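You operate a simulated robot arm through the tools that you are given. There is no shell and no other tool. Be economical: measure what you need, move in short steps, check, and stop when the job is done.

Carry out the task below with a simulated robot arm. There is one attempt and no reset: what you move stays moved.

## Task
Mark the syrup level on the tank, then warm the syrup to 50 C.
Fine: open the sight tube cock, slide the marker close to the top of the syrup, shut the cock, set the jacket dial to 50, wait for the thermometer and turn the dial off.

It is judged by the outcome, as a careful person would: the job done as asked, and still so three seconds after it is handed in. It fails if anything else is knocked over, pushed out of place, dropped, spilled or broken.

## Robot
A 7-joint arm with a two-finger parallel gripper, fixed in place. Base frame: the origin is at the foot of the arm, x ahead of it, y to its left, z up. Units: mm, rad, N and s.
With the tool pointing down near the work surface it reaches from about 100 to 680 mm from the base axis. Its first joint turns from -2.897 to 2.897 rad. Payload 1.57 kg.
The TCP is the grasp point between the finger pads, 30 mm short of the fingertips. In the tool frame z runs along the fingers and y along their closing line. The gripper opens to 110 mm. The fingers are 24 mm wide and 12 mm thick; the gripper's body (48 by 112 mm) begins 78 mm behind the TCP.
Orientation is that of the tool frame in the base frame, as a unit quaternion [x, y, z, w]. With the fingers straight down and closing along the base's y, the tool's x points along the base's -x, its y along +y and its z along -z.

## Interface
- The arm moves only by the tool play_rows. Its argument "targets" is a list of rows, each an object of numbers (a shift or turn left out is 0, a gripper value left out holds the last): "tx", "ty", "tz": the shift along the base's x, y, z in units of 50 mm (1.0 is 50 mm); "wx", "wy", "wz": the turn, a rotation vector about the base's x, y, z in units of 5 degrees (1.0 is 5 degrees); "fingers": the finger opening in mm, from 0 to 110. In form: [{"tx": .., "ty": .., "tz": .., "wx": .., "wy": .., "wz": .., "fingers": ..}, ...]. A call has 1 to 8 rows; each row shifts and turns the commanded pose from where the row before left it. A call with a number of a shift or a turn outside -1 to 1 is refused whole. Rows are played at 5 a second. More than 50 mm and 0.15 rad between two rows, or a gripper value outside its range, and nothing of the call is played. A pose out of reach is approached as far as the arm can. The call stops where the force on the tool passes 40 N (or 10 N more than at its start, if that is more) or the arm is blocked; 0.2 s more then pass. The fingers move at their own pace (about 45 mm/s each) and stop on an object; they squeeze with about 26 N. The grip force told is the motor's: it shows also when the fingers shut on nothing. Time passes only in rows, and 0.2 s behind the last, so rows that do not move let the fingers close. It gives the time, the measured TCP pose, the force on the tool (base axes), the opening and the grip force at its end, in the units of the frame above (readings bear some noise), with the torque about the TCP (base axes, N m) and any sound that the robot's microphone picked up.
- Cameras (640 x 400 px; columns grow to the right, rows downward): "scene" is fixed at [401, 500.1, 1374.3]; the picture's right is [-0.99, 0.16, 0.00], its down [0.05, 0.33, -0.94] and it looks along [-0.15, -0.93, -0.34] (base axes); focal length 358 px, centre (320, 200). "wrist" rides on the gripper at [70, 16, -141] in the tool frame; the picture's right is [-0.23, 0.97, 0.00], its down [-0.86, -0.20, -0.48] and it looks along [-0.47, -0.11, 0.88] (tool axes); focal length 222 px, centre (320, 200). There is no depth. A picture from a camera that has moved, and an enlarged one, comes with that camera's place and axes in the base frame and with its lens.
- snapshot(camera): a new picture of that camera. It takes no simulated time.
- move_column(by): slides the trunk up (or, below 0, down) by that many mm; the arm rides with it, the base frame stays. It gives what a move gives, with no picture.
- enlarge(camera, box): a new picture of the part [left, top, right, bottom] of that camera's present view, enlarged. It takes no simulated time.
- close_job(): hands the job in; it is judged then, once.

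Work in short steps. Places have to be worked out from the pictures, the camera data and where the tool is seen: move nearer, look again, correct. Check each grasp and each placing, and mend what went wrong. You have 120 turns and 76 pictures in all, those below and enlarged ones among them. Open the gripper and draw the arm clear of the work before you hand the job in, unless the task says otherwise; then end with one line.

The tools are called as name(argument=value, ...) on one line, values as JSON. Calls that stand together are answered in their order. play_rows: Moves the arm, as the interface text tells. Its arguments: {"type":"object","properties":{"targets":{"type":"array"}},"required":["targets"]} The other tools are called the same way: move_column (by) slides the trunk up or down; snapshot (camera) takes a picture; enlarge (camera, box) takes an enlarged picture of a part of a camera's view; close_job () hands the job in.

At the start:

```text
t: 0.0
eef_pos: [33.1, -480.0, 1292.0]
tool_rot: [0.001, 1.0, 0.0, -0.001]
force: [-0.3, -0.1, 0.0]
ft_torque: [-0.04, 0.02, -0.02]
grip_width: 110.3
grip_force: 0.1
trunk travel left (down, up): [-500.0, 90.0]
```

scene: 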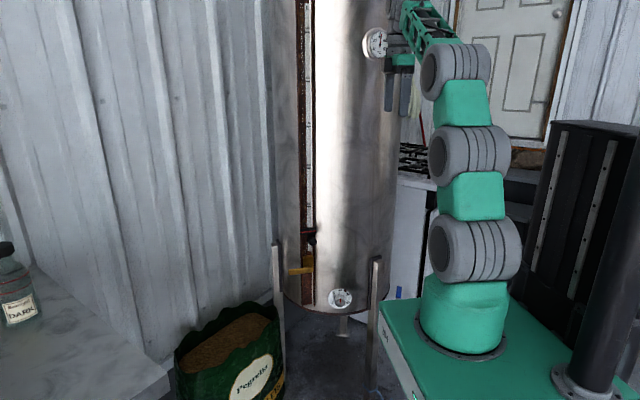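
wrist: 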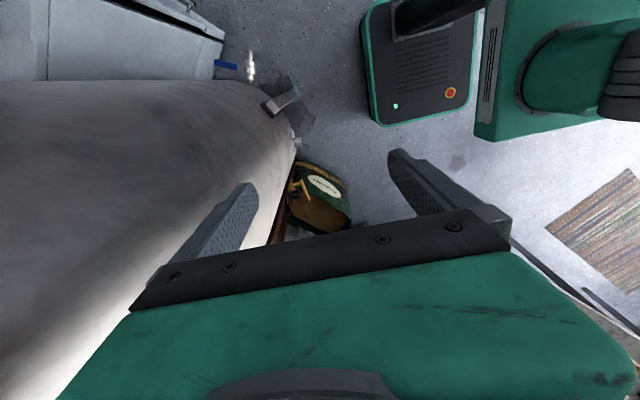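

The scene shows a tall steel tank with a sight tube, a marker, a yellow cock handle, a dial at the bottom, and a thermometer at the top. I'll enlarge these to understand them.

enlarge(camera="scene", box=[260, 200, 420, 320])

enlarge(camera="scene", box=[260, 0, 420, 110])

enlarge(camera="scene", box=[270, 100, 350, 210])

```text
3.33 times, centred on (340, 260) of scene
camera zoom: at [401.0, 500.1, 1374.3], right [-0.99, 0.16, 0.0], down [0.05, 0.33, -0.94], along [-0.15, -0.93, -0.34], focal length 1192 px, centre (253, 0)
```

zoom: 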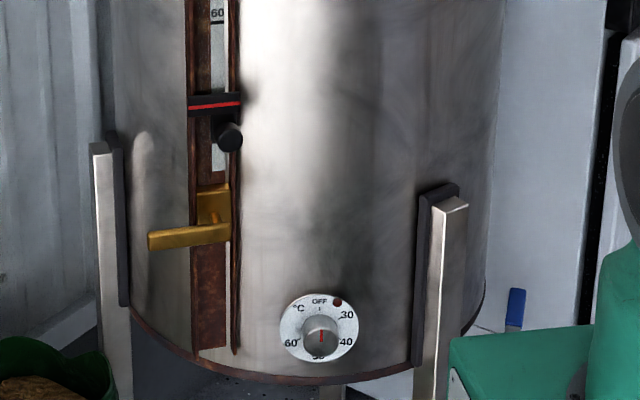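

```text
3.64 times, centred on (340, 55) of scene
camera zoom: at [401.0, 500.1, 1374.3], right [-0.99, 0.16, 0.0], down [0.05, 0.33, -0.94], along [-0.15, -0.93, -0.34], focal length 1300 px, centre (247, 727)
```

zoom: 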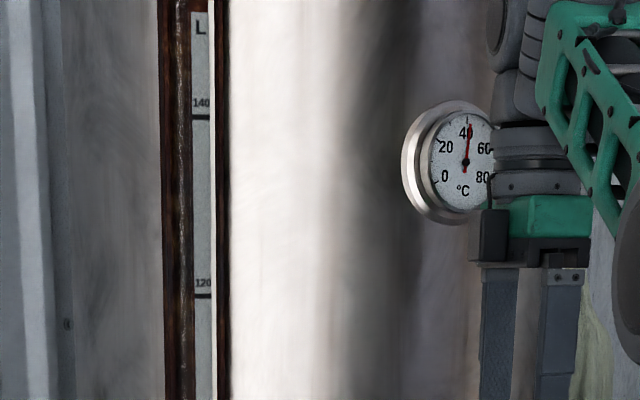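

```text
3.64 times, centred on (310, 155) of scene
camera zoom: at [401.0, 500.1, 1374.3], right [-0.99, 0.16, 0.0], down [0.05, 0.33, -0.94], along [-0.15, -0.93, -0.34], focal length 1300 px, centre (356, 364)
```

zoom: 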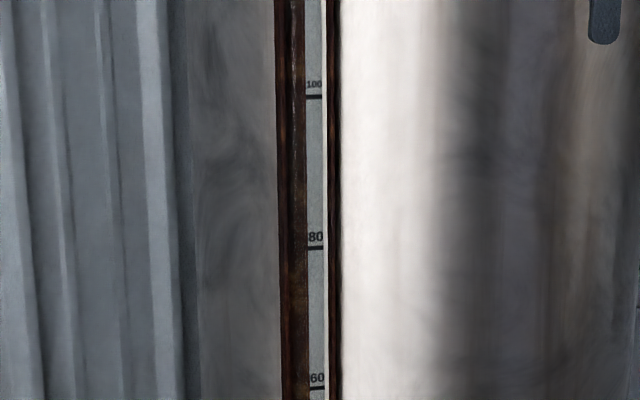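

By triangulation I put the cock at about (268,-607,723), the marker at z≈860 and the dial at (152,-590,591). The tank axis is near (126,-852) with R≈252. I'll back away from the tank and start tilting the tool to horizontal, toward -y.

play_rows(targets=[{"tx": 0.4, "ty": 0.6, "wx": -1}, {"tx": 0.6, "ty": 0.5, "wx": -1}, {"tx": 0.6, "ty": 0.3, "wx": -1}, {"tx": 0.6, "ty": 0.3, "wx": -1}, {"tx": 0.6, "ty": 0.1, "wx": -1}, {"tx": 0.6, "wx": -1}, {"tx": 0.6, "wx": -1}, {"tx": 0.6, "wx": -1}])

snapshot(camera="scene")

```text
t: 1.8
eef_pos: [259.0, -374.1, 1326.3]
tool_rot: [0.0, 0.943, -0.333, -0.002]
force: [-0.2, -0.5, -0.4]
ft_torque: [0.02, 0.01, 0.02]
grip_width: 110.0
grip_force: 0.0
out of reach, approached as far as the arm can: row 8
trunk travel left (down, up): [-500.0, 90.0]
```

```text
70 pictures are left
```

scene: 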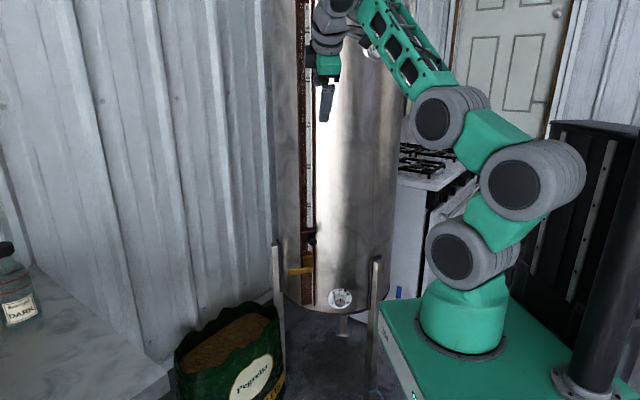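

The tilt is about 40° and the arm hit its reach limit up high. I'll lower the trunk, then lower the arm relative to it while I continue tilting.

move_column(by=-300)

play_rows(targets=[{"tz": -0.6, "wx": -0.5}, {"tz": -0.6, "wx": -1}, {"tz": -0.6, "wx": -1}, {"tz": -0.6, "wx": -1}, {"tz": -0.6, "wx": -1}, {"tz": -0.2, "wx": -1}, {"tz": -0.2, "wx": -1}, {"wx": -1}])

snapshot(camera="scene")

```text
t: 4.8
eef_pos: [258.1, -374.3, 1026.6]
tool_rot: [0.0, 0.943, -0.332, -0.001]
force: [-0.2, -0.4, -0.3]
ft_torque: [0.0, 0.02, -0.02]
grip_width: 109.7
grip_force: 0.1
trunk travel left (down, up): [-200.0, 390.0]
```

```text
t: 5.5
eef_pos: [240.9, -310.3, 1032.6]
tool_rot: [0.004, 0.924, -0.381, -0.011]
force: [8.7, -19.1, -13.7]
ft_torque: [0.3, 0.12, 0.07]
grip_width: 110.3
grip_force: 0.1
out of reach, approached as far as the arm can: row 1, 2, 3
trunk travel left (down, up): [-200.0, 390.0]
stopped in row 3: the force on the tool passed its limit (the readings are from after the stop); the commanded pose is now the measured one
```

```text
69 pictures are left
```

scene: 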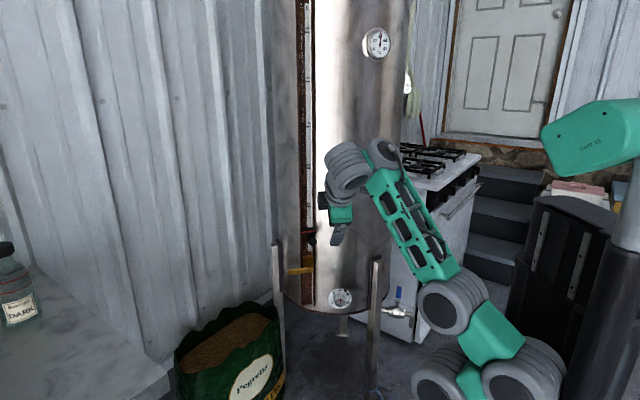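

The force and stall look like an arm limit: it is folded, with the TCP high and close to the foot. I'll move out and down without tilting, then resume.

play_rows(targets=[{"tx": 0.4, "ty": -0.3, "tz": -0.6}, {"tx": 0.4, "ty": -0.3, "tz": -0.6}, {"tx": 0.4, "ty": -0.3, "tz": -0.6}, {"tx": 0.4, "ty": -0.3, "tz": -0.6}, {"tx": 0.3, "ty": -0.2, "tz": -0.6}, {"tx": 0.3, "ty": -0.2, "tz": -0.6}, {"tz": -0.6}, {"tz": -0.6}])

play_rows(targets=[{"wx": -1}, {"wx": -1}, {"wx": -1}, {"wx": -1}])

snapshot(camera="scene")

```text
t: 5.8
eef_pos: [243.6, -311.6, 1030.4]
tool_rot: [0.003, 0.926, -0.378, -0.012]
force: [10.4, -16.8, -14.4]
ft_torque: [-0.03, 0.14, -0.21]
grip_width: 110.0
grip_force: 0.1
out of reach, approached as far as the arm can: row 1
trunk travel left (down, up): [-200.0, 390.0]
stopped in row 1: the force on the tool passed its limit (the readings are from after the stop); the commanded pose is now the measured one
```

```text
t: 6.8
eef_pos: [242.7, -311.2, 1031.6]
tool_rot: [0.004, 0.925, -0.38, -0.012]
force: [12.4, -23.5, -23.3]
ft_torque: [-0.5, -0.27, 0.04]
grip_width: 110.1
grip_force: 0.1
out of reach, approached as far as the arm can: row 1, 2, 3, 4
trunk travel left (down, up): [-200.0, 390.0]
```

```text
68 pictures are left
```

scene: 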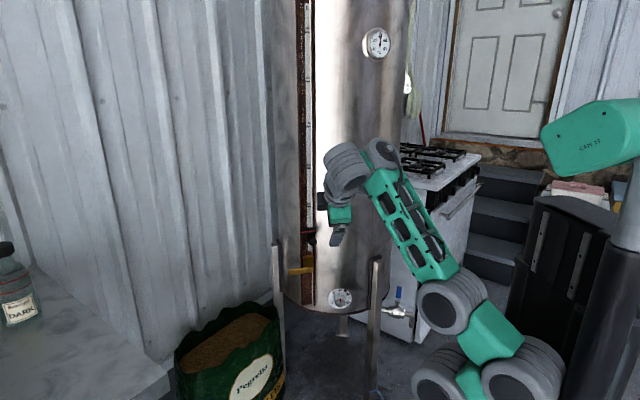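

There is a persistent force on the tool, so it is touching something. I'll look closer.

enlarge(camera="scene", box=[290, 120, 450, 260])

snapshot(camera="wrist")

```text
2.86 times, centred on (370, 190) of scene
camera zoom: at [401.0, 500.1, 1374.3], right [-0.99, 0.16, 0.0], down [0.05, 0.33, -0.94], along [-0.15, -0.93, -0.34], focal length 1022 px, centre (177, 229)
```

zoom: 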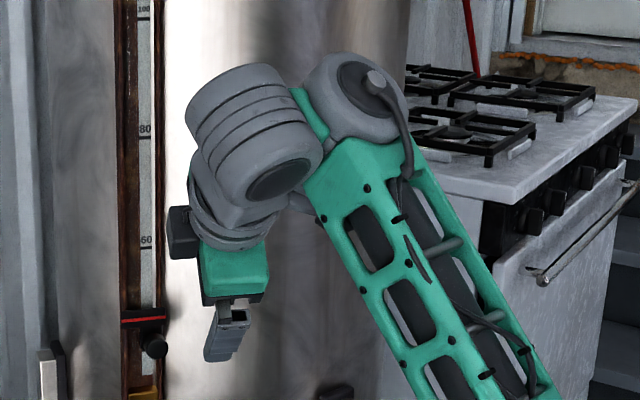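

```text
66 pictures are left
camera wrist: at [177.2, -199.5, 1121.1], right [0.23, 0.69, -0.69], down [0.87, 0.18, 0.46], along [0.44, -0.7, -0.56], focal length 222 px, centre (320, 200)
```

wrist: 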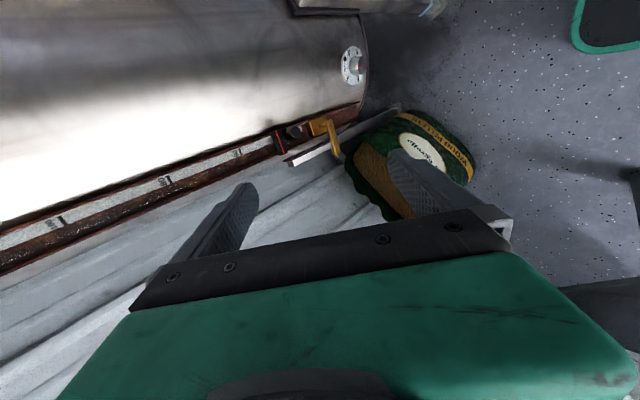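

The tank is clear, so the gripper probably presses on the arm's own forearm. I'll undo some tilt and stretch outward.

play_rows(targets=[{"wx": 0.6, "ty": -0.2}, {"wx": 0.6, "ty": -0.3}, {"wx": 0.4, "ty": -0.4}, {"ty": -0.4, "tx": 0.2}])

```text
t: 7.8
eef_pos: [251.6, -376.0, 1030.9]
tool_rot: [0.003, 0.949, -0.315, -0.012]
force: [0.5, 0.1, 0.0]
ft_torque: [0.04, 0.01, 0.02]
grip_width: 109.9
grip_force: 0.1
trunk travel left (down, up): [-200.0, 390.0]
```

Free again. Now I move out and down without tilting.

play_rows(targets=[{"tx": 0.4, "ty": -0.2, "tz": -0.3}, {"tx": 0.5, "ty": -0.2, "tz": -0.6}, {"tx": 0.5, "ty": -0.2, "tz": -0.6}, {"tx": 0.4, "ty": -0.2, "tz": -0.6}, {"tx": 0.2, "tz": -0.6}, {"tz": -0.6}, {"tz": -0.6}])

snapshot(camera="scene")

```text
t: 9.3
eef_pos: [382.7, -385.6, 988.2]
tool_rot: [0.002, 0.951, -0.31, -0.013]
force: [7.7, -14.2, -15.9]
ft_torque: [0.2, -0.07, 0.16]
grip_width: 109.9
grip_force: 0.0
out of reach, approached as far as the arm can: row 2, 3, 4, 5, 6, 7
trunk travel left (down, up): [-200.0, 390.0]
stopped in row 7: the force on the tool passed its limit (the readings are from after the stop); the commanded pose is now the measured one
```

```text
65 pictures are left
```

scene: 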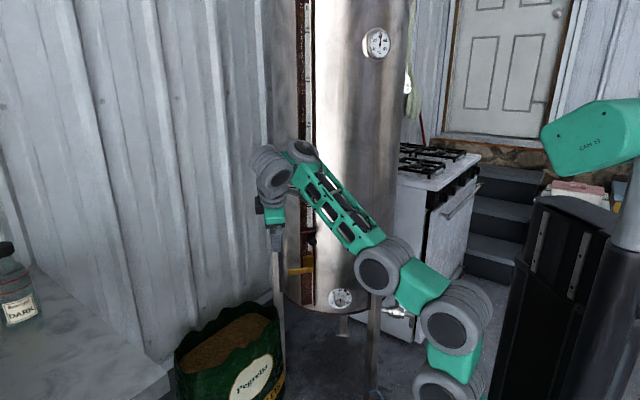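

Lowering still hits a limit because the tool tilt plane doesn't match the arm's azimuth of about -45°. I'll back off upward and yaw the tool toward the arm plane.

play_rows(targets=[{"tz": 0.4, "ty": -0.2}, {"tz": 0.3, "ty": -0.2}, {"wz": 1}, {"wz": 1}, {"wz": 1}, {"wz": 1}, {"wz": 1}, {"wz": 1}])

play_rows(targets=[{"wz": 1}, {"wz": 1}, {"tz": -0.5}, {"tz": -0.5}, {"tz": -0.5}])

snapshot(camera="scene")

```text
t: 9.7
eef_pos: [384.6, -388.9, 993.7]
tool_rot: [0.001, 0.951, -0.309, -0.012]
force: [3.6, -12.4, -6.2]
ft_torque: [0.96, 0.06, 0.47]
grip_width: 109.9
grip_force: 0.1
trunk travel left (down, up): [-200.0, 390.0]
stopped in row 1: the force on the tool passed its limit (the readings are from after the stop); the commanded pose is now the measured one
```

```text
t: 10.8
eef_pos: [395.7, -379.4, 1003.5]
tool_rot: [-0.08, 0.949, -0.304, 0.014]
force: [-0.6, 0.2, -0.2]
ft_torque: [0.01, -0.01, 0.01]
grip_width: 109.8
grip_force: 0.0
out of reach, approached as far as the arm can: row 1, 2, 3, 4, 5
trunk travel left (down, up): [-200.0, 390.0]
```

```text
64 pictures are left
```

scene: 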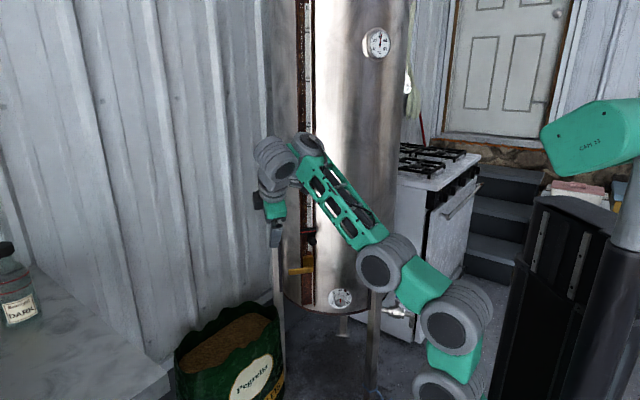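

The joints still seem to be limited. I'll untilt toward tool-down, which was a free pose, and lower from there.

play_rows(targets=[{"wx": 1}, {"wx": 1}, {"wx": 1}, {"wx": 1}, {"wx": 1}, {"wx": 1}, {"wx": 1}])

play_rows(targets=[{"tz": -0.5}, {"tz": -0.5}, {"tz": -0.5}, {"tz": -0.5}])

snapshot(camera="scene")

```text
t: 12.4
eef_pos: [395.7, -380.0, 1004.7]
tool_rot: [-0.071, 0.997, -0.009, 0.039]
force: [0.2, -0.5, -0.2]
ft_torque: [-0.02, 0.0, 0.02]
grip_width: 110.0
grip_force: 0.0
trunk travel left (down, up): [-200.0, 390.0]
```

```text
t: 13.4
eef_pos: [396.6, -382.3, 904.4]
tool_rot: [-0.072, 0.997, -0.01, 0.039]
force: [-0.1, 0.2, -1.4]
ft_torque: [0.0, -0.02, 0.0]
grip_width: 110.1
grip_force: 0.0
trunk travel left (down, up): [-200.0, 390.0]
```

```text
63 pictures are left
```

scene: 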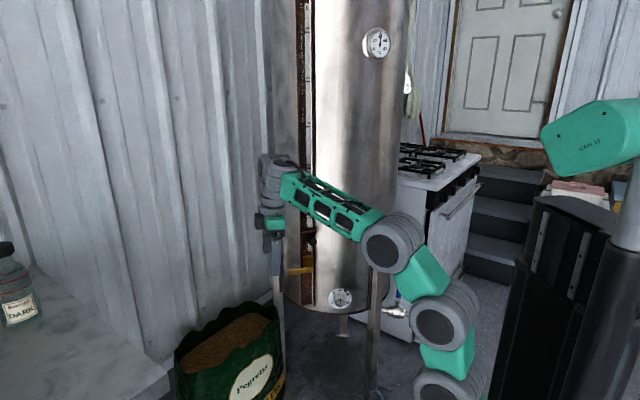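

Tool-down moves freely. Now I'll tilt the tool outward in the arm's own plane, at azimuth -44°, instead of about base x.

play_rows(targets=[{"wx": -0.69, "wy": -0.72}, {"wx": -0.69, "wy": -0.72}, {"wx": -0.69, "wy": -0.72}, {"wx": -0.69, "wy": -0.72}, {"wx": -0.69, "wy": -0.72}, {"wx": -0.69, "wy": -0.72}, {"wx": -0.69, "wy": -0.72}, {"wx": -0.69, "wy": -0.72}])

snapshot(camera="scene")

```text
t: 15.2
eef_pos: [392.6, -369.7, 984.3]
tool_rot: [-0.074, 0.96, -0.188, 0.194]
force: [-0.7, 0.3, 0.0]
ft_torque: [-0.04, 0.0, 0.01]
grip_width: 110.0
grip_force: 0.0
out of reach, approached as far as the arm can: row 4, 5, 6, 7, 8
trunk travel left (down, up): [-200.0, 390.0]
```

```text
62 pictures are left
```

scene: 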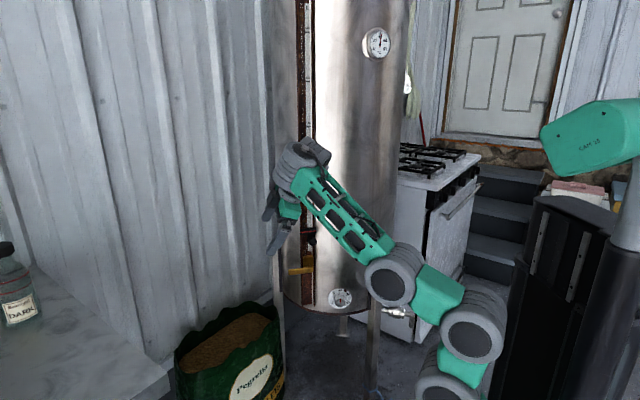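

The tilt is blocked again at about 31°. I'll look at the arm up close to understand its joints.

enlarge(camera="scene", box=[240, 120, 520, 400])

snapshot(camera="wrist")

```text
1.43 times, centred on (380, 260) of scene
camera zoom: at [401.0, 500.1, 1374.3], right [-0.99, 0.16, 0.0], down [0.05, 0.33, -0.94], along [-0.15, -0.93, -0.34], focal length 511 px, centre (234, 114)
```

zoom: 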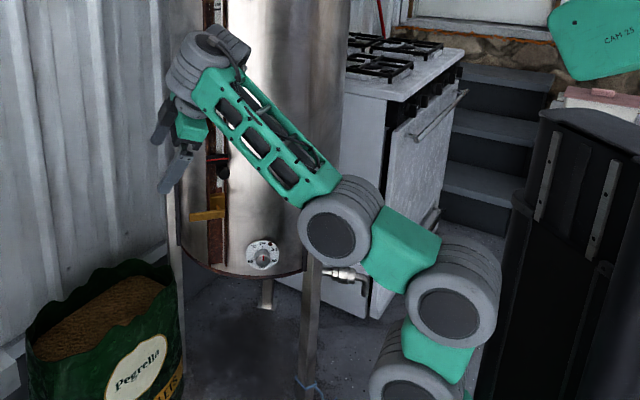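

```text
60 pictures are left
camera wrist: at [273.4, -322.7, 1073.9], right [0.14, 0.94, -0.3], down [0.6, 0.16, 0.78], along [0.79, -0.29, -0.55], focal length 222 px, centre (320, 200)
```

wrist: 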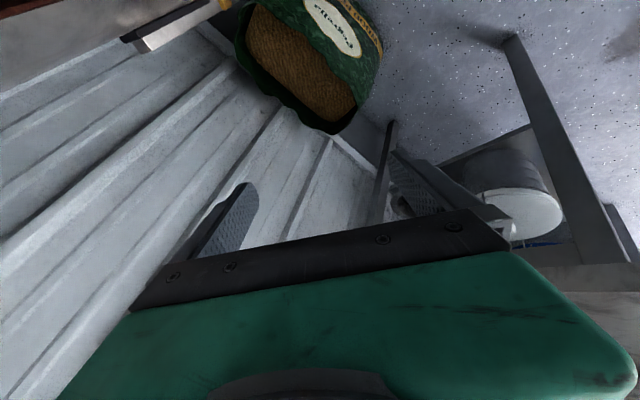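

The arm looks like parallel pitch joints with an offset wrist, and tilting outward in its plane seems limited. For the cock the tool must point almost sideways to the arm plane anyway. I'll untilt, then tilt sideways toward (-0.7,-0.7).

play_rows(targets=[{"wx": 0.69, "wy": 0.72}, {"wx": 0.69, "wy": 0.72}, {"wx": 0.69, "wy": 0.72}, {"wx": 0.69, "wy": 0.72, "tz": -0.5}, {"wx": 0.69, "wy": 0.72, "tz": -0.5}, {"wx": 0.69, "wy": 0.72, "tz": -0.5}])

play_rows(targets=[{"wx": -0.69, "wy": 0.72}, {"wx": -0.69, "wy": 0.72}, {"wx": -0.69, "wy": 0.72}, {"wx": -0.69, "wy": 0.72}, {"wx": -0.69, "wy": 0.72}, {"wx": -0.69, "wy": 0.72}, {"wx": -0.69, "wy": 0.72}, {"wx": -0.69, "wy": 0.72}])

snapshot(camera="scene")

```text
t: 16.6
eef_pos: [393.3, -369.3, 908.7]
tool_rot: [-0.072, 0.997, 0.003, 0.023]
force: [0.1, -0.1, 0.4]
ft_torque: [-0.03, -0.04, 0.01]
grip_width: 110.2
grip_force: 0.0
trunk travel left (down, up): [-200.0, 390.0]
```

```text
t: 17.9
eef_pos: [396.0, -367.2, 908.3]
tool_rot: [-0.077, 0.98, -0.129, -0.133]
force: [9.8, -6.3, -26.9]
ft_torque: [-0.38, 0.7, -0.3]
grip_width: 110.2
grip_force: 0.1
out of reach, approached as far as the arm can: row 6
trunk travel left (down, up): [-200.0, 390.0]
stopped in row 6: the force on the tool passed its limit (the readings are from after the stop); the commanded pose is now the measured one
```

```text
59 pictures are left
```

scene: 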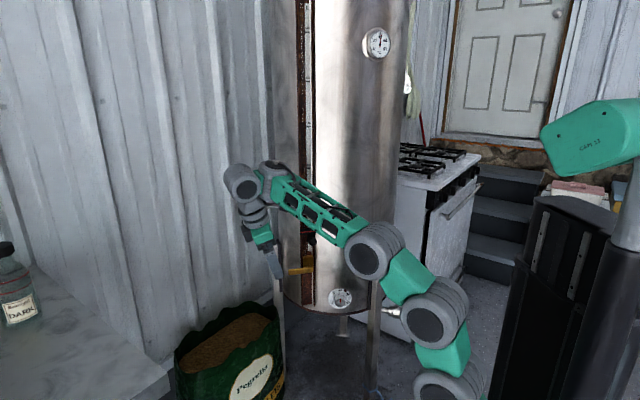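

The contact is likely the wrist camera or gripper side bumping the forearm, since the camera sits on the inner side. I'll untilt and yaw the tool about vertical to bring the camera outward.

play_rows(targets=[{"wx": 0.69, "wy": -0.72}, {"wx": 0.69, "wy": -0.72}, {"wx": 0.69, "wy": -0.72}, {"wx": 0.69, "wy": -0.72}, {"wx": 0.3, "wy": -0.3, "wz": 0.5}, {"wz": 1}, {"wz": 1}, {"wz": 1}])

play_rows(targets=[{"wz": 1}, {"wz": 1}, {"wz": 1}, {"wz": 1}, {"wz": 1}, {"wz": 1}, {"wz": 1}, {"wz": 1}])

snapshot(camera="scene")

```text
t: 19.7
eef_pos: [396.8, -368.9, 909.7]
tool_rot: [-0.227, 0.974, -0.006, 0.014]
force: [0.2, -0.6, 0.1]
ft_torque: [0.0, -0.02, 0.02]
grip_width: 110.1
grip_force: 0.0
trunk travel left (down, up): [-200.0, 390.0]
```

```text
t: 21.5
eef_pos: [395.2, -368.7, 909.2]
tool_rot: [-0.547, 0.837, 0.0, 0.016]
force: [-0.3, 0.7, 0.0]
ft_torque: [-0.02, -0.02, 0.02]
grip_width: 109.9
grip_force: 0.0
trunk travel left (down, up): [-200.0, 390.0]
```

```text
58 pictures are left
```

scene: 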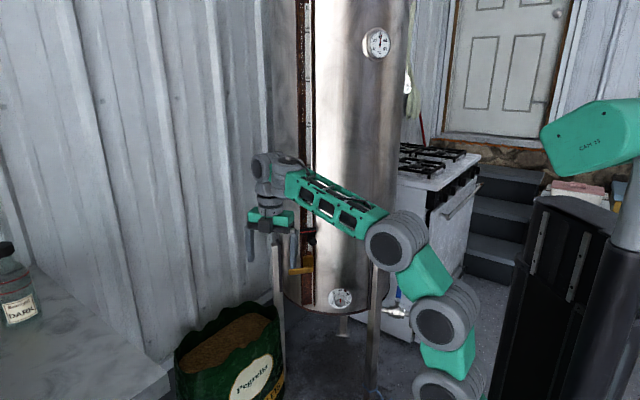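

The yaw is free, now +66°. I'll continue to about +135°.

play_rows(targets=[{"wz": 1}, {"wz": 1}, {"wz": 1}, {"wz": 1}, {"wz": 1}, {"wz": 1}, {"wz": 1}, {"wz": 1}])

play_rows(targets=[{"wz": 1}, {"wz": 1}, {"wz": 1}, {"wz": 1}, {"wz": 1}, {"wz": 1}])

play_rows(targets=[{"wx": -0.69, "wy": -0.72}, {"wx": -0.69, "wy": -0.72}, {"wx": -0.69, "wy": -0.72}, {"wx": -0.69, "wy": -0.72}, {"wx": -0.69, "wy": -0.72}, {"wx": -0.69, "wy": -0.72}, {"wx": -0.69, "wy": -0.72}, {"wx": -0.69, "wy": -0.72}])

snapshot(camera="scene")

```text
t: 23.3
eef_pos: [395.8, -367.7, 909.8]
tool_rot: [0.8, -0.6, -0.005, -0.015]
force: [-0.3, -0.1, 0.0]
ft_torque: [-0.01, 0.02, -0.03]
grip_width: 110.2
grip_force: 0.1
trunk travel left (down, up): [-200.0, 390.0]
```

```text
t: 24.7
eef_pos: [399.7, -367.1, 910.6]
tool_rot: [0.884, -0.467, -0.01, -0.008]
force: [-1.1, 0.2, 1.2]
ft_torque: [-0.02, -0.01, -0.01]
grip_width: 110.1
grip_force: 0.1
out of reach, approached as far as the arm can: row 3, 4, 6
trunk travel left (down, up): [-200.0, 390.0]
```

```text
t: 26.5
eef_pos: [431.5, -362.4, 929.0]
tool_rot: [0.835, -0.439, 0.32, 0.086]
force: [-0.4, -0.1, 0.5]
ft_torque: [0.02, 0.01, 0.02]
grip_width: 110.0
grip_force: 0.0
out of reach, approached as far as the arm can: row 2, 3, 4, 5, 6
trunk travel left (down, up): [-200.0, 390.0]
```

```text
57 pictures are left
```

scene: 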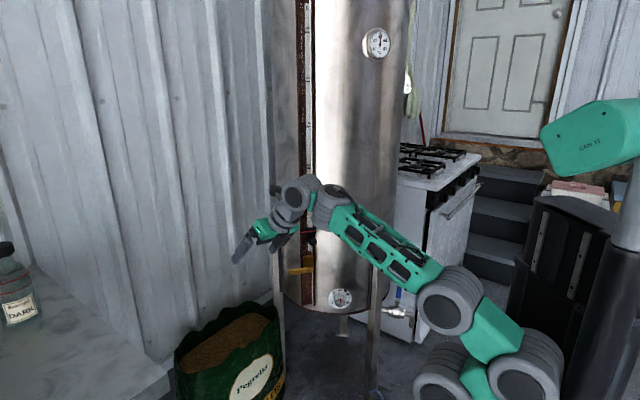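

The tool now tilts outward to about 39°, with the last rows reachable. I'll continue tilting.

play_rows(targets=[{"wx": -0.69, "wy": -0.72}, {"wx": -0.69, "wy": -0.72}, {"wx": -0.69, "wy": -0.72}, {"wx": -0.69, "wy": -0.72}, {"wx": -0.69, "wy": -0.72}, {"wx": -0.69, "wy": -0.72}, {"wx": -0.69, "wy": -0.72}, {"wx": -0.69, "wy": -0.72}])

snapshot(camera="scene")

```text
t: 27.1
eef_pos: [440.3, -375.9, 823.1]
tool_rot: [0.837, -0.445, 0.307, 0.081]
force: [0.5, 1.0, -0.1]
ft_torque: [-0.02, -0.01, 0.04]
grip_width: 110.1
grip_force: 0.0
trunk travel left (down, up): [-200.0, 390.0]
stopped in row 3: the arm was blocked; the commanded pose is now the measured one
```

```text
56 pictures are left
```

scene: 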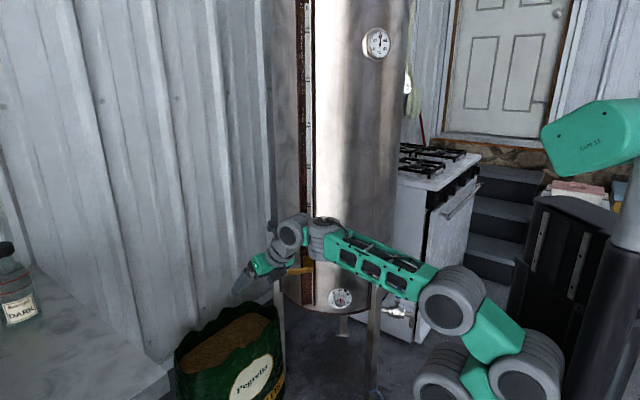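

The arm dropped and blocked; possibly a lower link neared the trunk. I'll raise the TCP and then tilt in small steps.

play_rows(targets=[{"tz": 0.4}, {"tz": 0.4}, {"tz": 0.4}, {"wx": -0.69, "wy": -0.72}, {"wx": -0.69, "wy": -0.72}, {"wx": -0.69, "wy": -0.72}])

snapshot(camera="scene")

```text
t: 28.5
eef_pos: [441.9, -377.7, 865.5]
tool_rot: [0.8, -0.425, 0.409, 0.109]
force: [-0.7, -0.3, -0.4]
ft_torque: [0.02, 0.02, 0.0]
grip_width: 110.1
grip_force: 0.0
trunk travel left (down, up): [-200.0, 390.0]
```

```text
55 pictures are left
```

scene: 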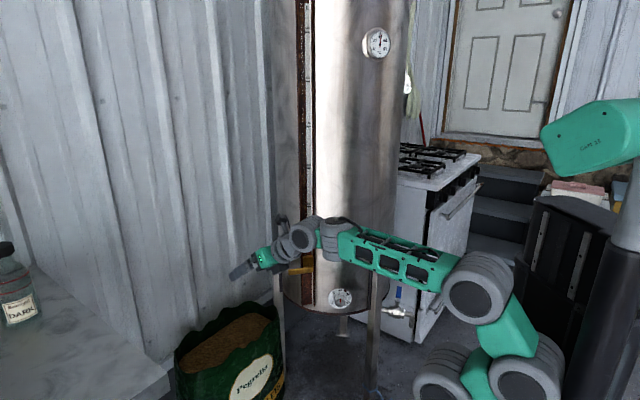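

It's tilting properly now, at about 50°. I'll continue to horizontal.

play_rows(targets=[{"wx": -0.69, "wy": -0.72, "tz": 0.2}, {"wx": -0.69, "wy": -0.72, "tz": 0.2}, {"wx": -0.69, "wy": -0.72, "tz": 0.2}, {"wx": -0.69, "wy": -0.72}, {"wx": -0.69, "wy": -0.72}, {"wx": -0.69, "wy": -0.72}, {"wx": -0.69, "wy": -0.72}, {"wx": -0.69, "wy": -0.72}])

snapshot(camera="scene")

```text
t: 29.8
eef_pos: [448.9, -384.1, 842.9]
tool_rot: [0.722, -0.384, 0.556, 0.149]
force: [-1.0, 0.4, -0.3]
ft_torque: [-0.02, -0.02, -0.04]
grip_width: 109.8
grip_force: 0.1
trunk travel left (down, up): [-200.0, 390.0]
stopped in row 6: the arm was blocked; the commanded pose is now the measured one
```

```text
54 pictures are left
```

scene: 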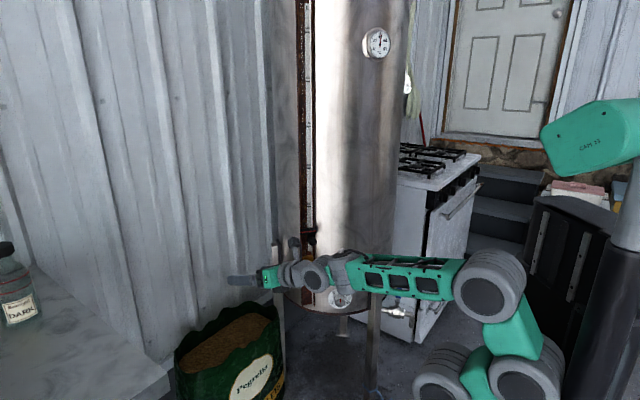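

The tilt is about 70° and it blocked again low. I'll raise it and begin yawing the tool clockwise toward the tank.

play_rows(targets=[{"tz": 0.6}, {"tz": 0.6}, {"wz": -1}, {"wz": -1}, {"wz": -1}, {"wz": -1}, {"wz": -1}, {"wz": -1}])

snapshot(camera="scene")

```text
t: 31.6
eef_pos: [449.6, -382.7, 903.5]
tool_rot: [0.597, -0.559, 0.498, 0.288]
force: [0.2, -1.0, -0.1]
ft_torque: [0.05, -0.01, 0.04]
grip_width: 110.2
grip_force: 0.1
trunk travel left (down, up): [-200.0, 390.0]
```

```text
53 pictures are left
```

scene: 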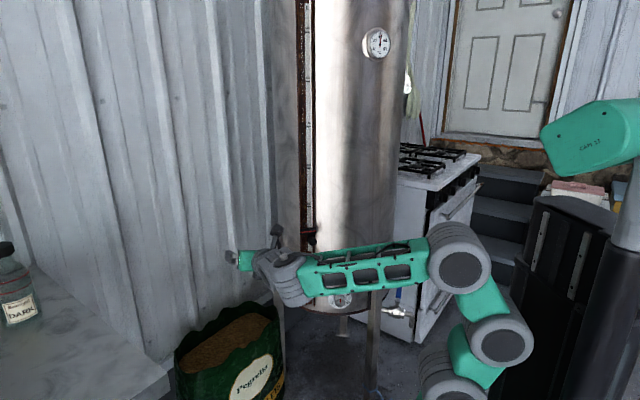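

Heading is about -73°, 20° below horizontal, with the camera on top and the fingers closing horizontally. I'll keep pitching up and yawing toward -115°.

play_rows(targets=[{"wx": -0.957, "wy": -0.29}, {"wx": -0.957, "wy": -0.29}, {"wx": -0.957, "wy": -0.29}, {"wx": -0.957, "wy": -0.29}, {"wz": -1}, {"wz": -1}, {"wz": -1}, {"wz": -1}])

play_rows(targets=[{"wz": -1}, {"wz": -1}, {"wz": -1}, {"wz": -1}])

snapshot(camera="scene")

snapshot(camera="wrist")

```text
t: 33.4
eef_pos: [447.9, -382.5, 901.6]
tool_rot: [-0.437, 0.554, -0.553, -0.443]
force: [-0.6, -0.9, -0.8]
ft_torque: [0.01, -0.01, -0.03]
grip_width: 110.1
grip_force: 0.1
trunk travel left (down, up): [-200.0, 390.0]
```

```text
t: 34.4
eef_pos: [449.6, -382.9, 902.2]
tool_rot: [-0.437, 0.554, -0.553, -0.443]
force: [-1.0, 0.9, 0.1]
ft_torque: [0.02, 0.03, 0.01]
grip_width: 110.1
grip_force: 0.1
out of reach, approached as far as the arm can: row 1, 2, 3, 4
trunk travel left (down, up): [-200.0, 390.0]
```

```text
52 pictures are left
```

scene: 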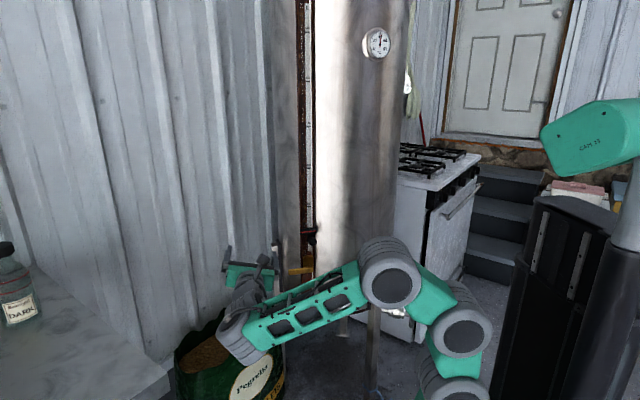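

```text
51 pictures are left
camera wrist: at [420.1, -241.3, 965.1], right [-0.9, 0.01, -0.44], down [0.39, 0.47, -0.79], along [0.2, -0.88, -0.43], focal length 222 px, centre (320, 200)
```

wrist: 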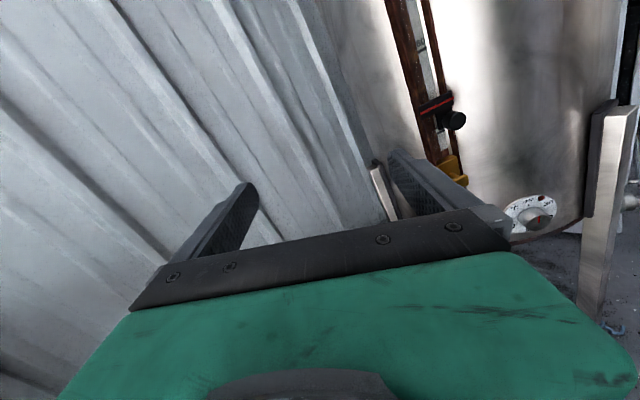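

The tool is now horizontal, heading -90°. Refined positions: dial (146,-610,571), marker knob (252,-595,825), cock (263,-620,735). I'll shift in -x and toward the tank and level the roll.

play_rows(targets=[{"tx": -0.6, "wy": 0.5}, {"tx": -0.6, "wy": 0.5}, {"tx": -0.6, "wy": 0.5}, {"tx": -0.6, "wy": 0.5}, {"tx": -0.4, "ty": -0.4, "wy": 0.6}, {"tx": -0.2, "ty": -0.4}, {"ty": -0.4}, {"ty": -0.2}])

snapshot(camera="scene")

snapshot(camera="wrist")

```text
t: 36.2
eef_pos: [300.3, -452.5, 903.6]
tool_rot: [0.497, -0.5, 0.5, 0.503]
force: [0.2, 0.4, 0.6]
ft_torque: [0.01, -0.01, -0.01]
grip_width: 110.1
grip_force: 0.0
trunk travel left (down, up): [-200.0, 390.0]
```

```text
50 pictures are left
```

scene: 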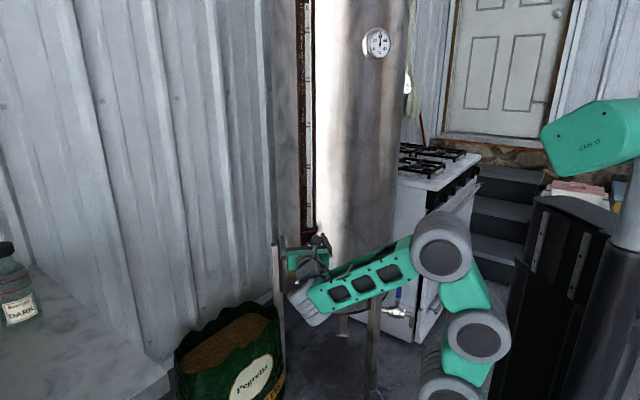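

```text
49 pictures are left
camera wrist: at [285.6, -310.9, 970.3], right [-0.97, 0.0, -0.23], down [0.2, 0.47, -0.86], along [0.1, -0.88, -0.46], focal length 222 px, centre (320, 200)
```

wrist: 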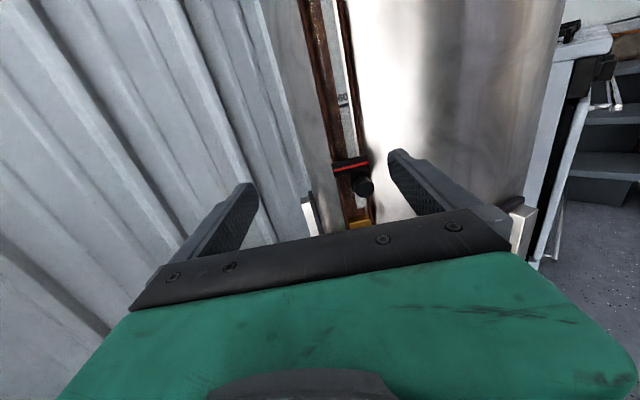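

The pose is clean: tool along -y, camera on top. I'll lower the trunk 100 mm for a good look at the cock.

move_column(by=-100)

enlarge(camera="wrist", box=[240, 60, 460, 240])

```text
t: 37.5
eef_pos: [299.2, -453.0, 802.0]
tool_rot: [0.496, -0.501, 0.499, 0.504]
force: [0.0, 0.0, -0.1]
ft_torque: [0.02, 0.01, -0.01]
grip_width: 109.9
grip_force: 0.0
trunk travel left (down, up): [-100.0, 490.0]
```

```text
2.22 times, centred on (350, 150) of wrist
camera zoom: at [285.6, -310.8, 870.3], right [-0.97, 0.01, -0.23], down [0.2, 0.47, -0.86], along [0.1, -0.88, -0.46], focal length 494 px, centre (253, 311)
```

zoom: 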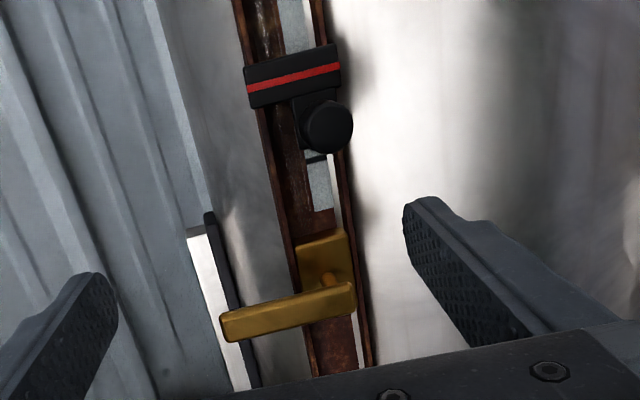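

The bracket faces about +y, the lever is horizontal pointing +x (x≈254–340, z≈718, y≈-590), and the tube is vertical. Horizontal should mean shut, so I'll turn it 90° by pushing its end down. I'll close the fingers and move above the lever end.

play_rows(targets=[{"fingers": 0, "tx": 0.5}, {"ty": -0.5, "fingers": 0}, {"ty": -0.5}, {"ty": -0.5}, {"ty": -0.4}, {}, {}])

snapshot(camera="wrist")

snapshot(camera="scene")

```text
t: 39.1
eef_pos: [325.1, -545.8, 801.8]
tool_rot: [0.496, -0.5, 0.499, 0.504]
force: [-0.7, 0.6, 0.0]
ft_torque: [-0.03, -0.02, -0.02]
grip_width: 0.3
grip_force: 17.8
trunk travel left (down, up): [-100.0, 490.0]
```

```text
47 pictures are left
camera wrist: at [311.3, -404.6, 869.9], right [-0.97, 0.01, -0.23], down [0.2, 0.47, -0.86], along [0.1, -0.88, -0.46], focal length 222 px, centre (320, 200)
```

wrist: 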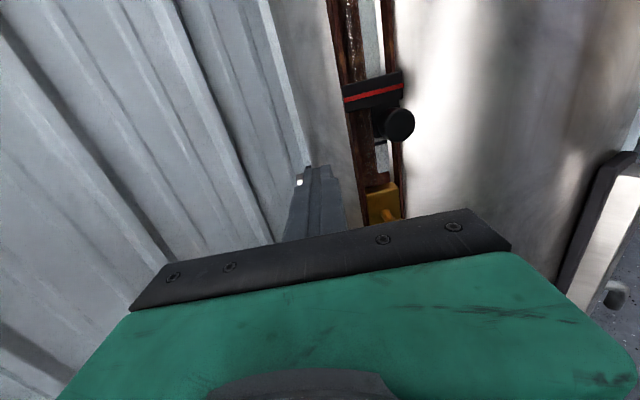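

```text
46 pictures are left
```

scene: 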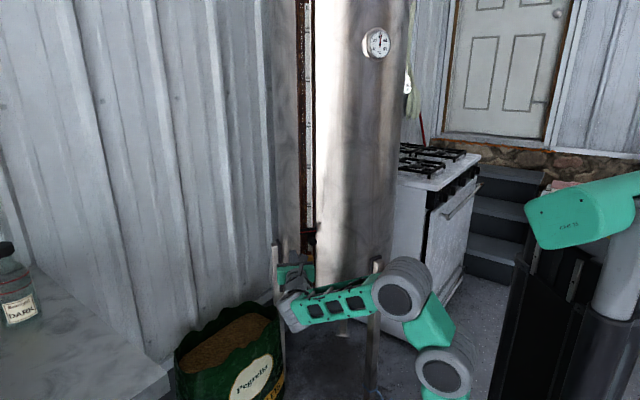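

The cock axis is near (266, ·, 722) and the bar at y≈-590. I'll advance so the tips overlap the bar's depth, then press down near its end.

play_rows(targets=[{"ty": -0.35}, {"ty": -0.35}, {"tz": -0.4}, {"tz": -0.4}, {"tz": -0.3}, {"tz": -0.2}])

snapshot(camera="wrist")

```text
t: 40.5
eef_pos: [324.7, -584.1, 736.5]
tool_rot: [0.496, -0.5, 0.5, 0.504]
force: [0.7, 0.7, -0.2]
ft_torque: [-0.03, 0.04, 0.01]
grip_width: 0.0
grip_force: 21.2
trunk travel left (down, up): [-100.0, 490.0]
```

```text
45 pictures are left
camera wrist: at [309.4, -441.1, 805.0], right [-0.97, 0.01, -0.23], down [0.2, 0.47, -0.86], along [0.1, -0.88, -0.46], focal length 222 px, centre (320, 200)
```

wrist: 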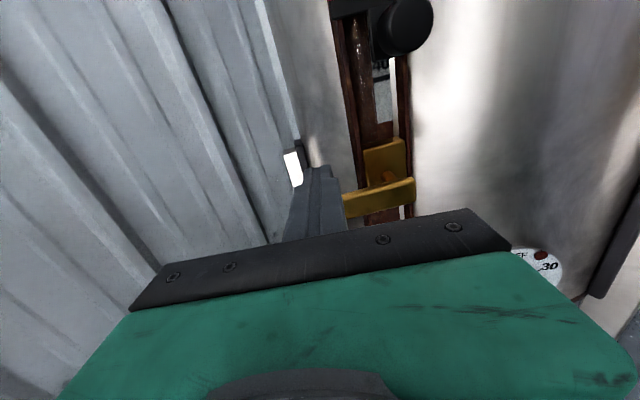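

By triangulation the bar front is at y≈-604 with its top at z≈711, and the plate is at y≈-637. I'll go 6 mm deeper and press down gradually.

play_rows(targets=[{"ty": -0.12}, {"tz": -0.2}, {"tz": -0.2}, {"tz": -0.2}])

enlarge(camera="wrist", box=[240, 100, 460, 240])

```text
t: 41.5
eef_pos: [324.5, -586.3, 706.9]
tool_rot: [0.498, -0.5, 0.499, 0.503]
force: [0.2, -0.5, 0.3]
ft_torque: [-0.02, -0.02, -0.03]
grip_width: 0.0
grip_force: 21.4
trunk travel left (down, up): [-100.0, 490.0]
```

```text
2.86 times, centred on (350, 170) of wrist
camera zoom: at [310.4, -445.6, 775.4], right [-0.97, 0.01, -0.23], down [0.2, 0.47, -0.86], along [0.1, -0.88, -0.46], focal length 635 px, centre (234, 286)
```

zoom: 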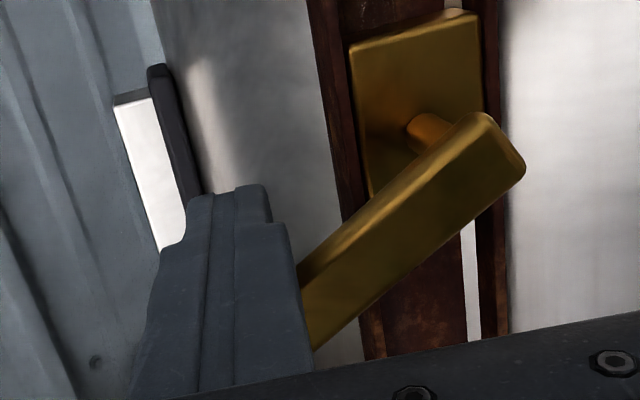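

The lever follows nicely, at about 30° now. I'll continue along the arc to vertical-down.

play_rows(targets=[{"tx": -0.12, "tz": -0.34}, {"tx": -0.2, "tz": -0.24}, {"tx": -0.24, "tz": -0.2}, {"tx": -0.22, "tz": -0.16}])

enlarge(camera="wrist", box=[240, 60, 460, 240])

snapshot(camera="scene")

```text
t: 42.5
eef_pos: [285.1, -587.8, 658.8]
tool_rot: [0.497, -0.5, 0.5, 0.503]
force: [1.1, -0.7, 0.1]
ft_torque: [-0.02, 0.02, -0.03]
grip_width: 0.0
grip_force: 21.5
trunk travel left (down, up): [-100.0, 490.0]
```

```text
2.22 times, centred on (350, 150) of wrist
camera zoom: at [270.8, -446.2, 726.9], right [-0.97, 0.01, -0.23], down [0.2, 0.47, -0.86], along [0.1, -0.88, -0.46], focal length 494 px, centre (253, 311)
```

zoom: 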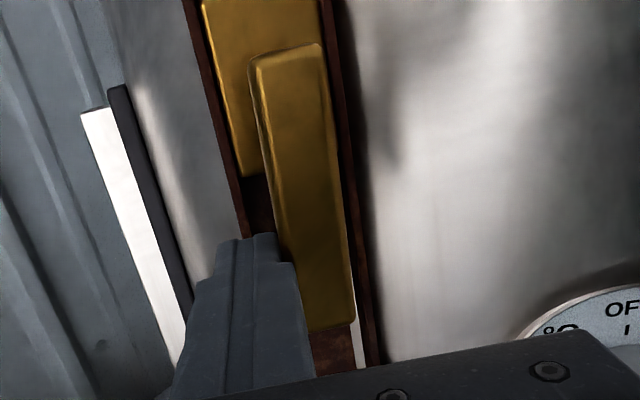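

```text
42 pictures are left
```

scene: 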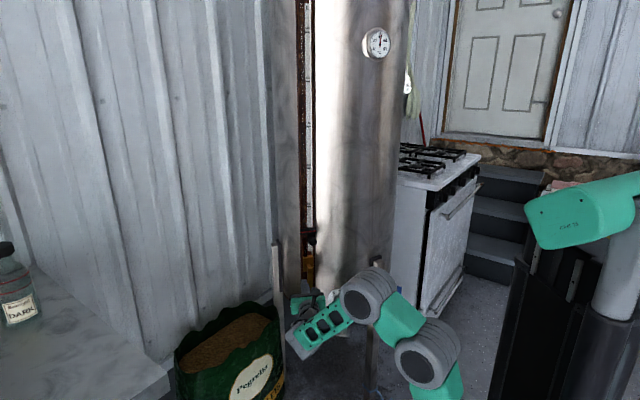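

The lever is now in line with the tube, so it's open. I'll check the sight tube for the syrup.

enlarge(camera="scene", box=[275, 80, 345, 250])

enlarge(camera="scene", box=[275, 0, 345, 120])

```text
2.35 times, centred on (310, 165) of scene
camera zoom: at [401.0, 500.1, 1374.3], right [-0.99, 0.16, 0.0], down [0.05, 0.33, -0.94], along [-0.15, -0.93, -0.34], focal length 841 px, centre (344, 282)
```

zoom: 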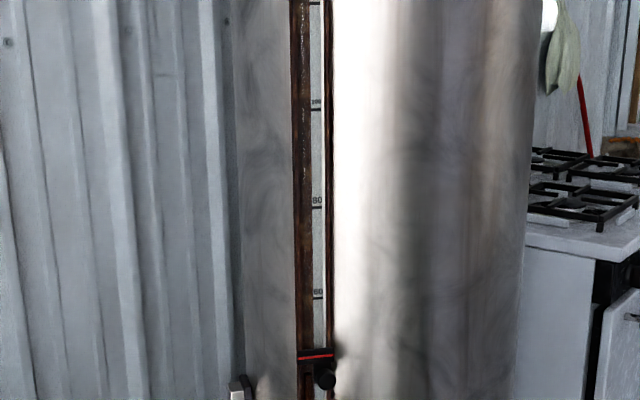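

```text
3.33 times, centred on (310, 60) of scene
camera zoom: at [401.0, 500.1, 1374.3], right [-0.99, 0.16, 0.0], down [0.05, 0.33, -0.94], along [-0.15, -0.93, -0.34], focal length 1192 px, centre (353, 667)
```

zoom: 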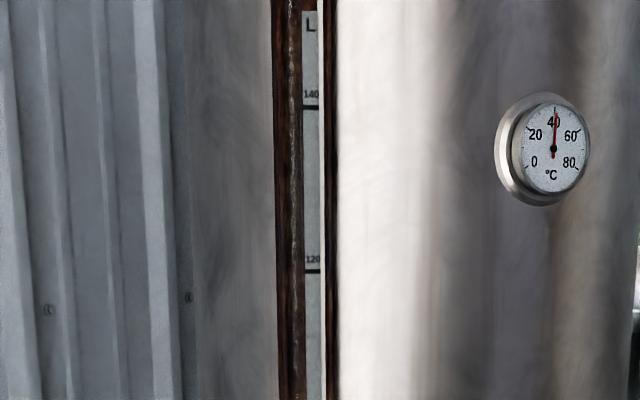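

I need a tighter view of the tube itself, so I'll let a little time pass and zoom in.

play_rows(targets=[{}, {}, {}, {}, {}, {}, {}, {}])

enlarge(camera="scene", box=[285, 120, 335, 245])

enlarge(camera="scene", box=[285, 0, 335, 125])

```text
t: 44.3
eef_pos: [285.9, -587.8, 659.4]
tool_rot: [0.497, -0.501, 0.499, 0.503]
force: [-0.5, -0.4, -0.9]
ft_torque: [-0.03, 0.0, -0.04]
grip_width: 0.0
grip_force: 21.5
trunk travel left (down, up): [-100.0, 490.0]
```

```text
3.20 times, centred on (310, 182) of scene
camera zoom: at [401.0, 500.1, 1374.3], right [-0.99, 0.16, 0.0], down [0.05, 0.33, -0.94], along [-0.15, -0.93, -0.34], focal length 1144 px, centre (352, 256)
```

zoom: 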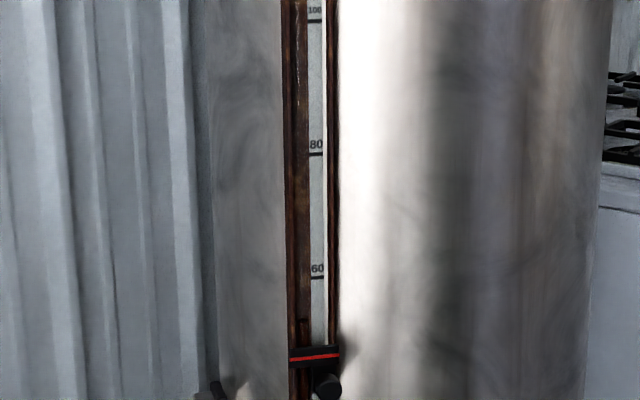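

```text
3.20 times, centred on (310, 62) of scene
camera zoom: at [401.0, 500.1, 1374.3], right [-0.99, 0.16, 0.0], down [0.05, 0.33, -0.94], along [-0.15, -0.93, -0.34], focal length 1144 px, centre (352, 640)
```

zoom: 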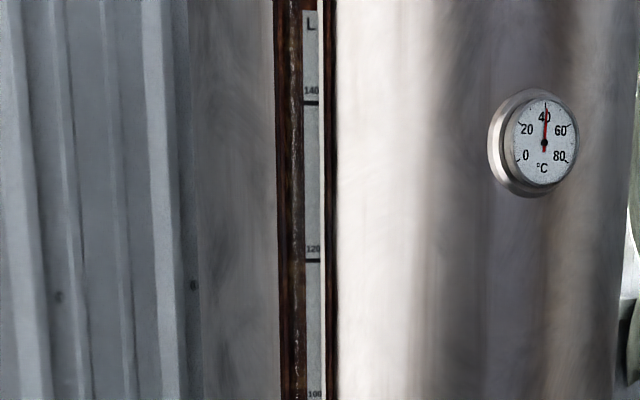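

Just above the marker the tube seems to show syrup starting to rise. I'll retract while it fills, and prepare for the marker knob.

play_rows(targets=[{"tx": 0.2}, {"ty": 0.5}, {"ty": 0.5}, {"ty": 0.5}, {"ty": 0.5, "fingers": 60}, {"fingers": 60}, {}, {}])

move_column(by=150)

enlarge(camera="wrist", box=[240, 0, 460, 240])

enlarge(camera="scene", box=[295, 130, 325, 240])

```text
t: 46.1
eef_pos: [296.0, -488.6, 659.5]
tool_rot: [0.497, -0.501, 0.499, 0.503]
force: [0.8, -0.2, -1.1]
ft_torque: [0.01, 0.0, 0.01]
grip_width: 60.1
grip_force: 0.0
trunk travel left (down, up): [-100.0, 490.0]
```

```text
t: 47.9
eef_pos: [296.2, -489.1, 807.6]
tool_rot: [0.497, -0.5, 0.5, 0.503]
force: [-0.5, -0.4, -0.5]
ft_torque: [0.03, 0.0, -0.02]
grip_width: 60.0
grip_force: 0.1
trunk travel left (down, up): [-250.0, 340.0]
```

```text
1.67 times, centred on (350, 120) of wrist
camera zoom: at [282.0, -347.3, 876.5], right [-0.97, 0.01, -0.23], down [0.2, 0.47, -0.86], along [0.1, -0.88, -0.46], focal length 370 px, centre (270, 333)
```

zoom: 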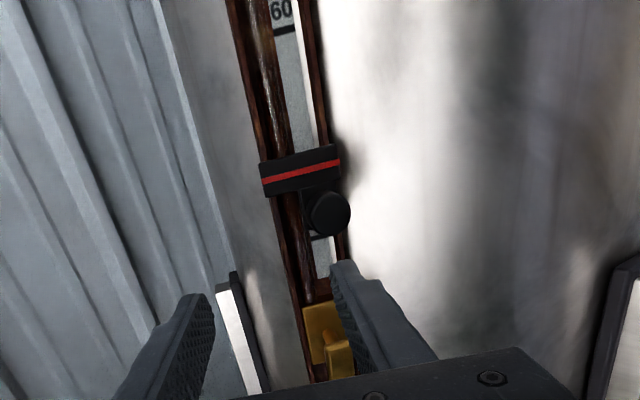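

```text
3.64 times, centred on (310, 185) of scene
camera zoom: at [401.0, 500.1, 1374.3], right [-0.99, 0.16, 0.0], down [0.05, 0.33, -0.94], along [-0.15, -0.93, -0.34], focal length 1300 px, centre (356, 254)
```

zoom: 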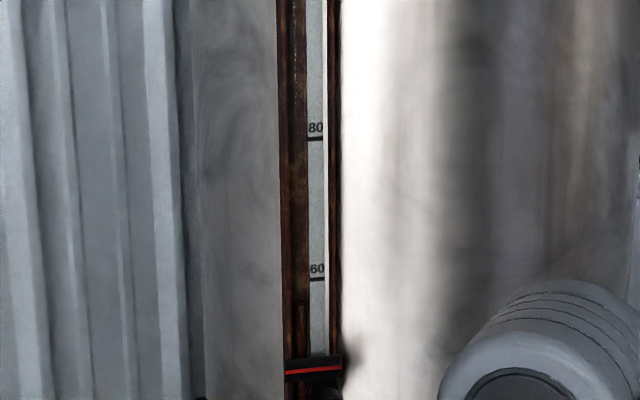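

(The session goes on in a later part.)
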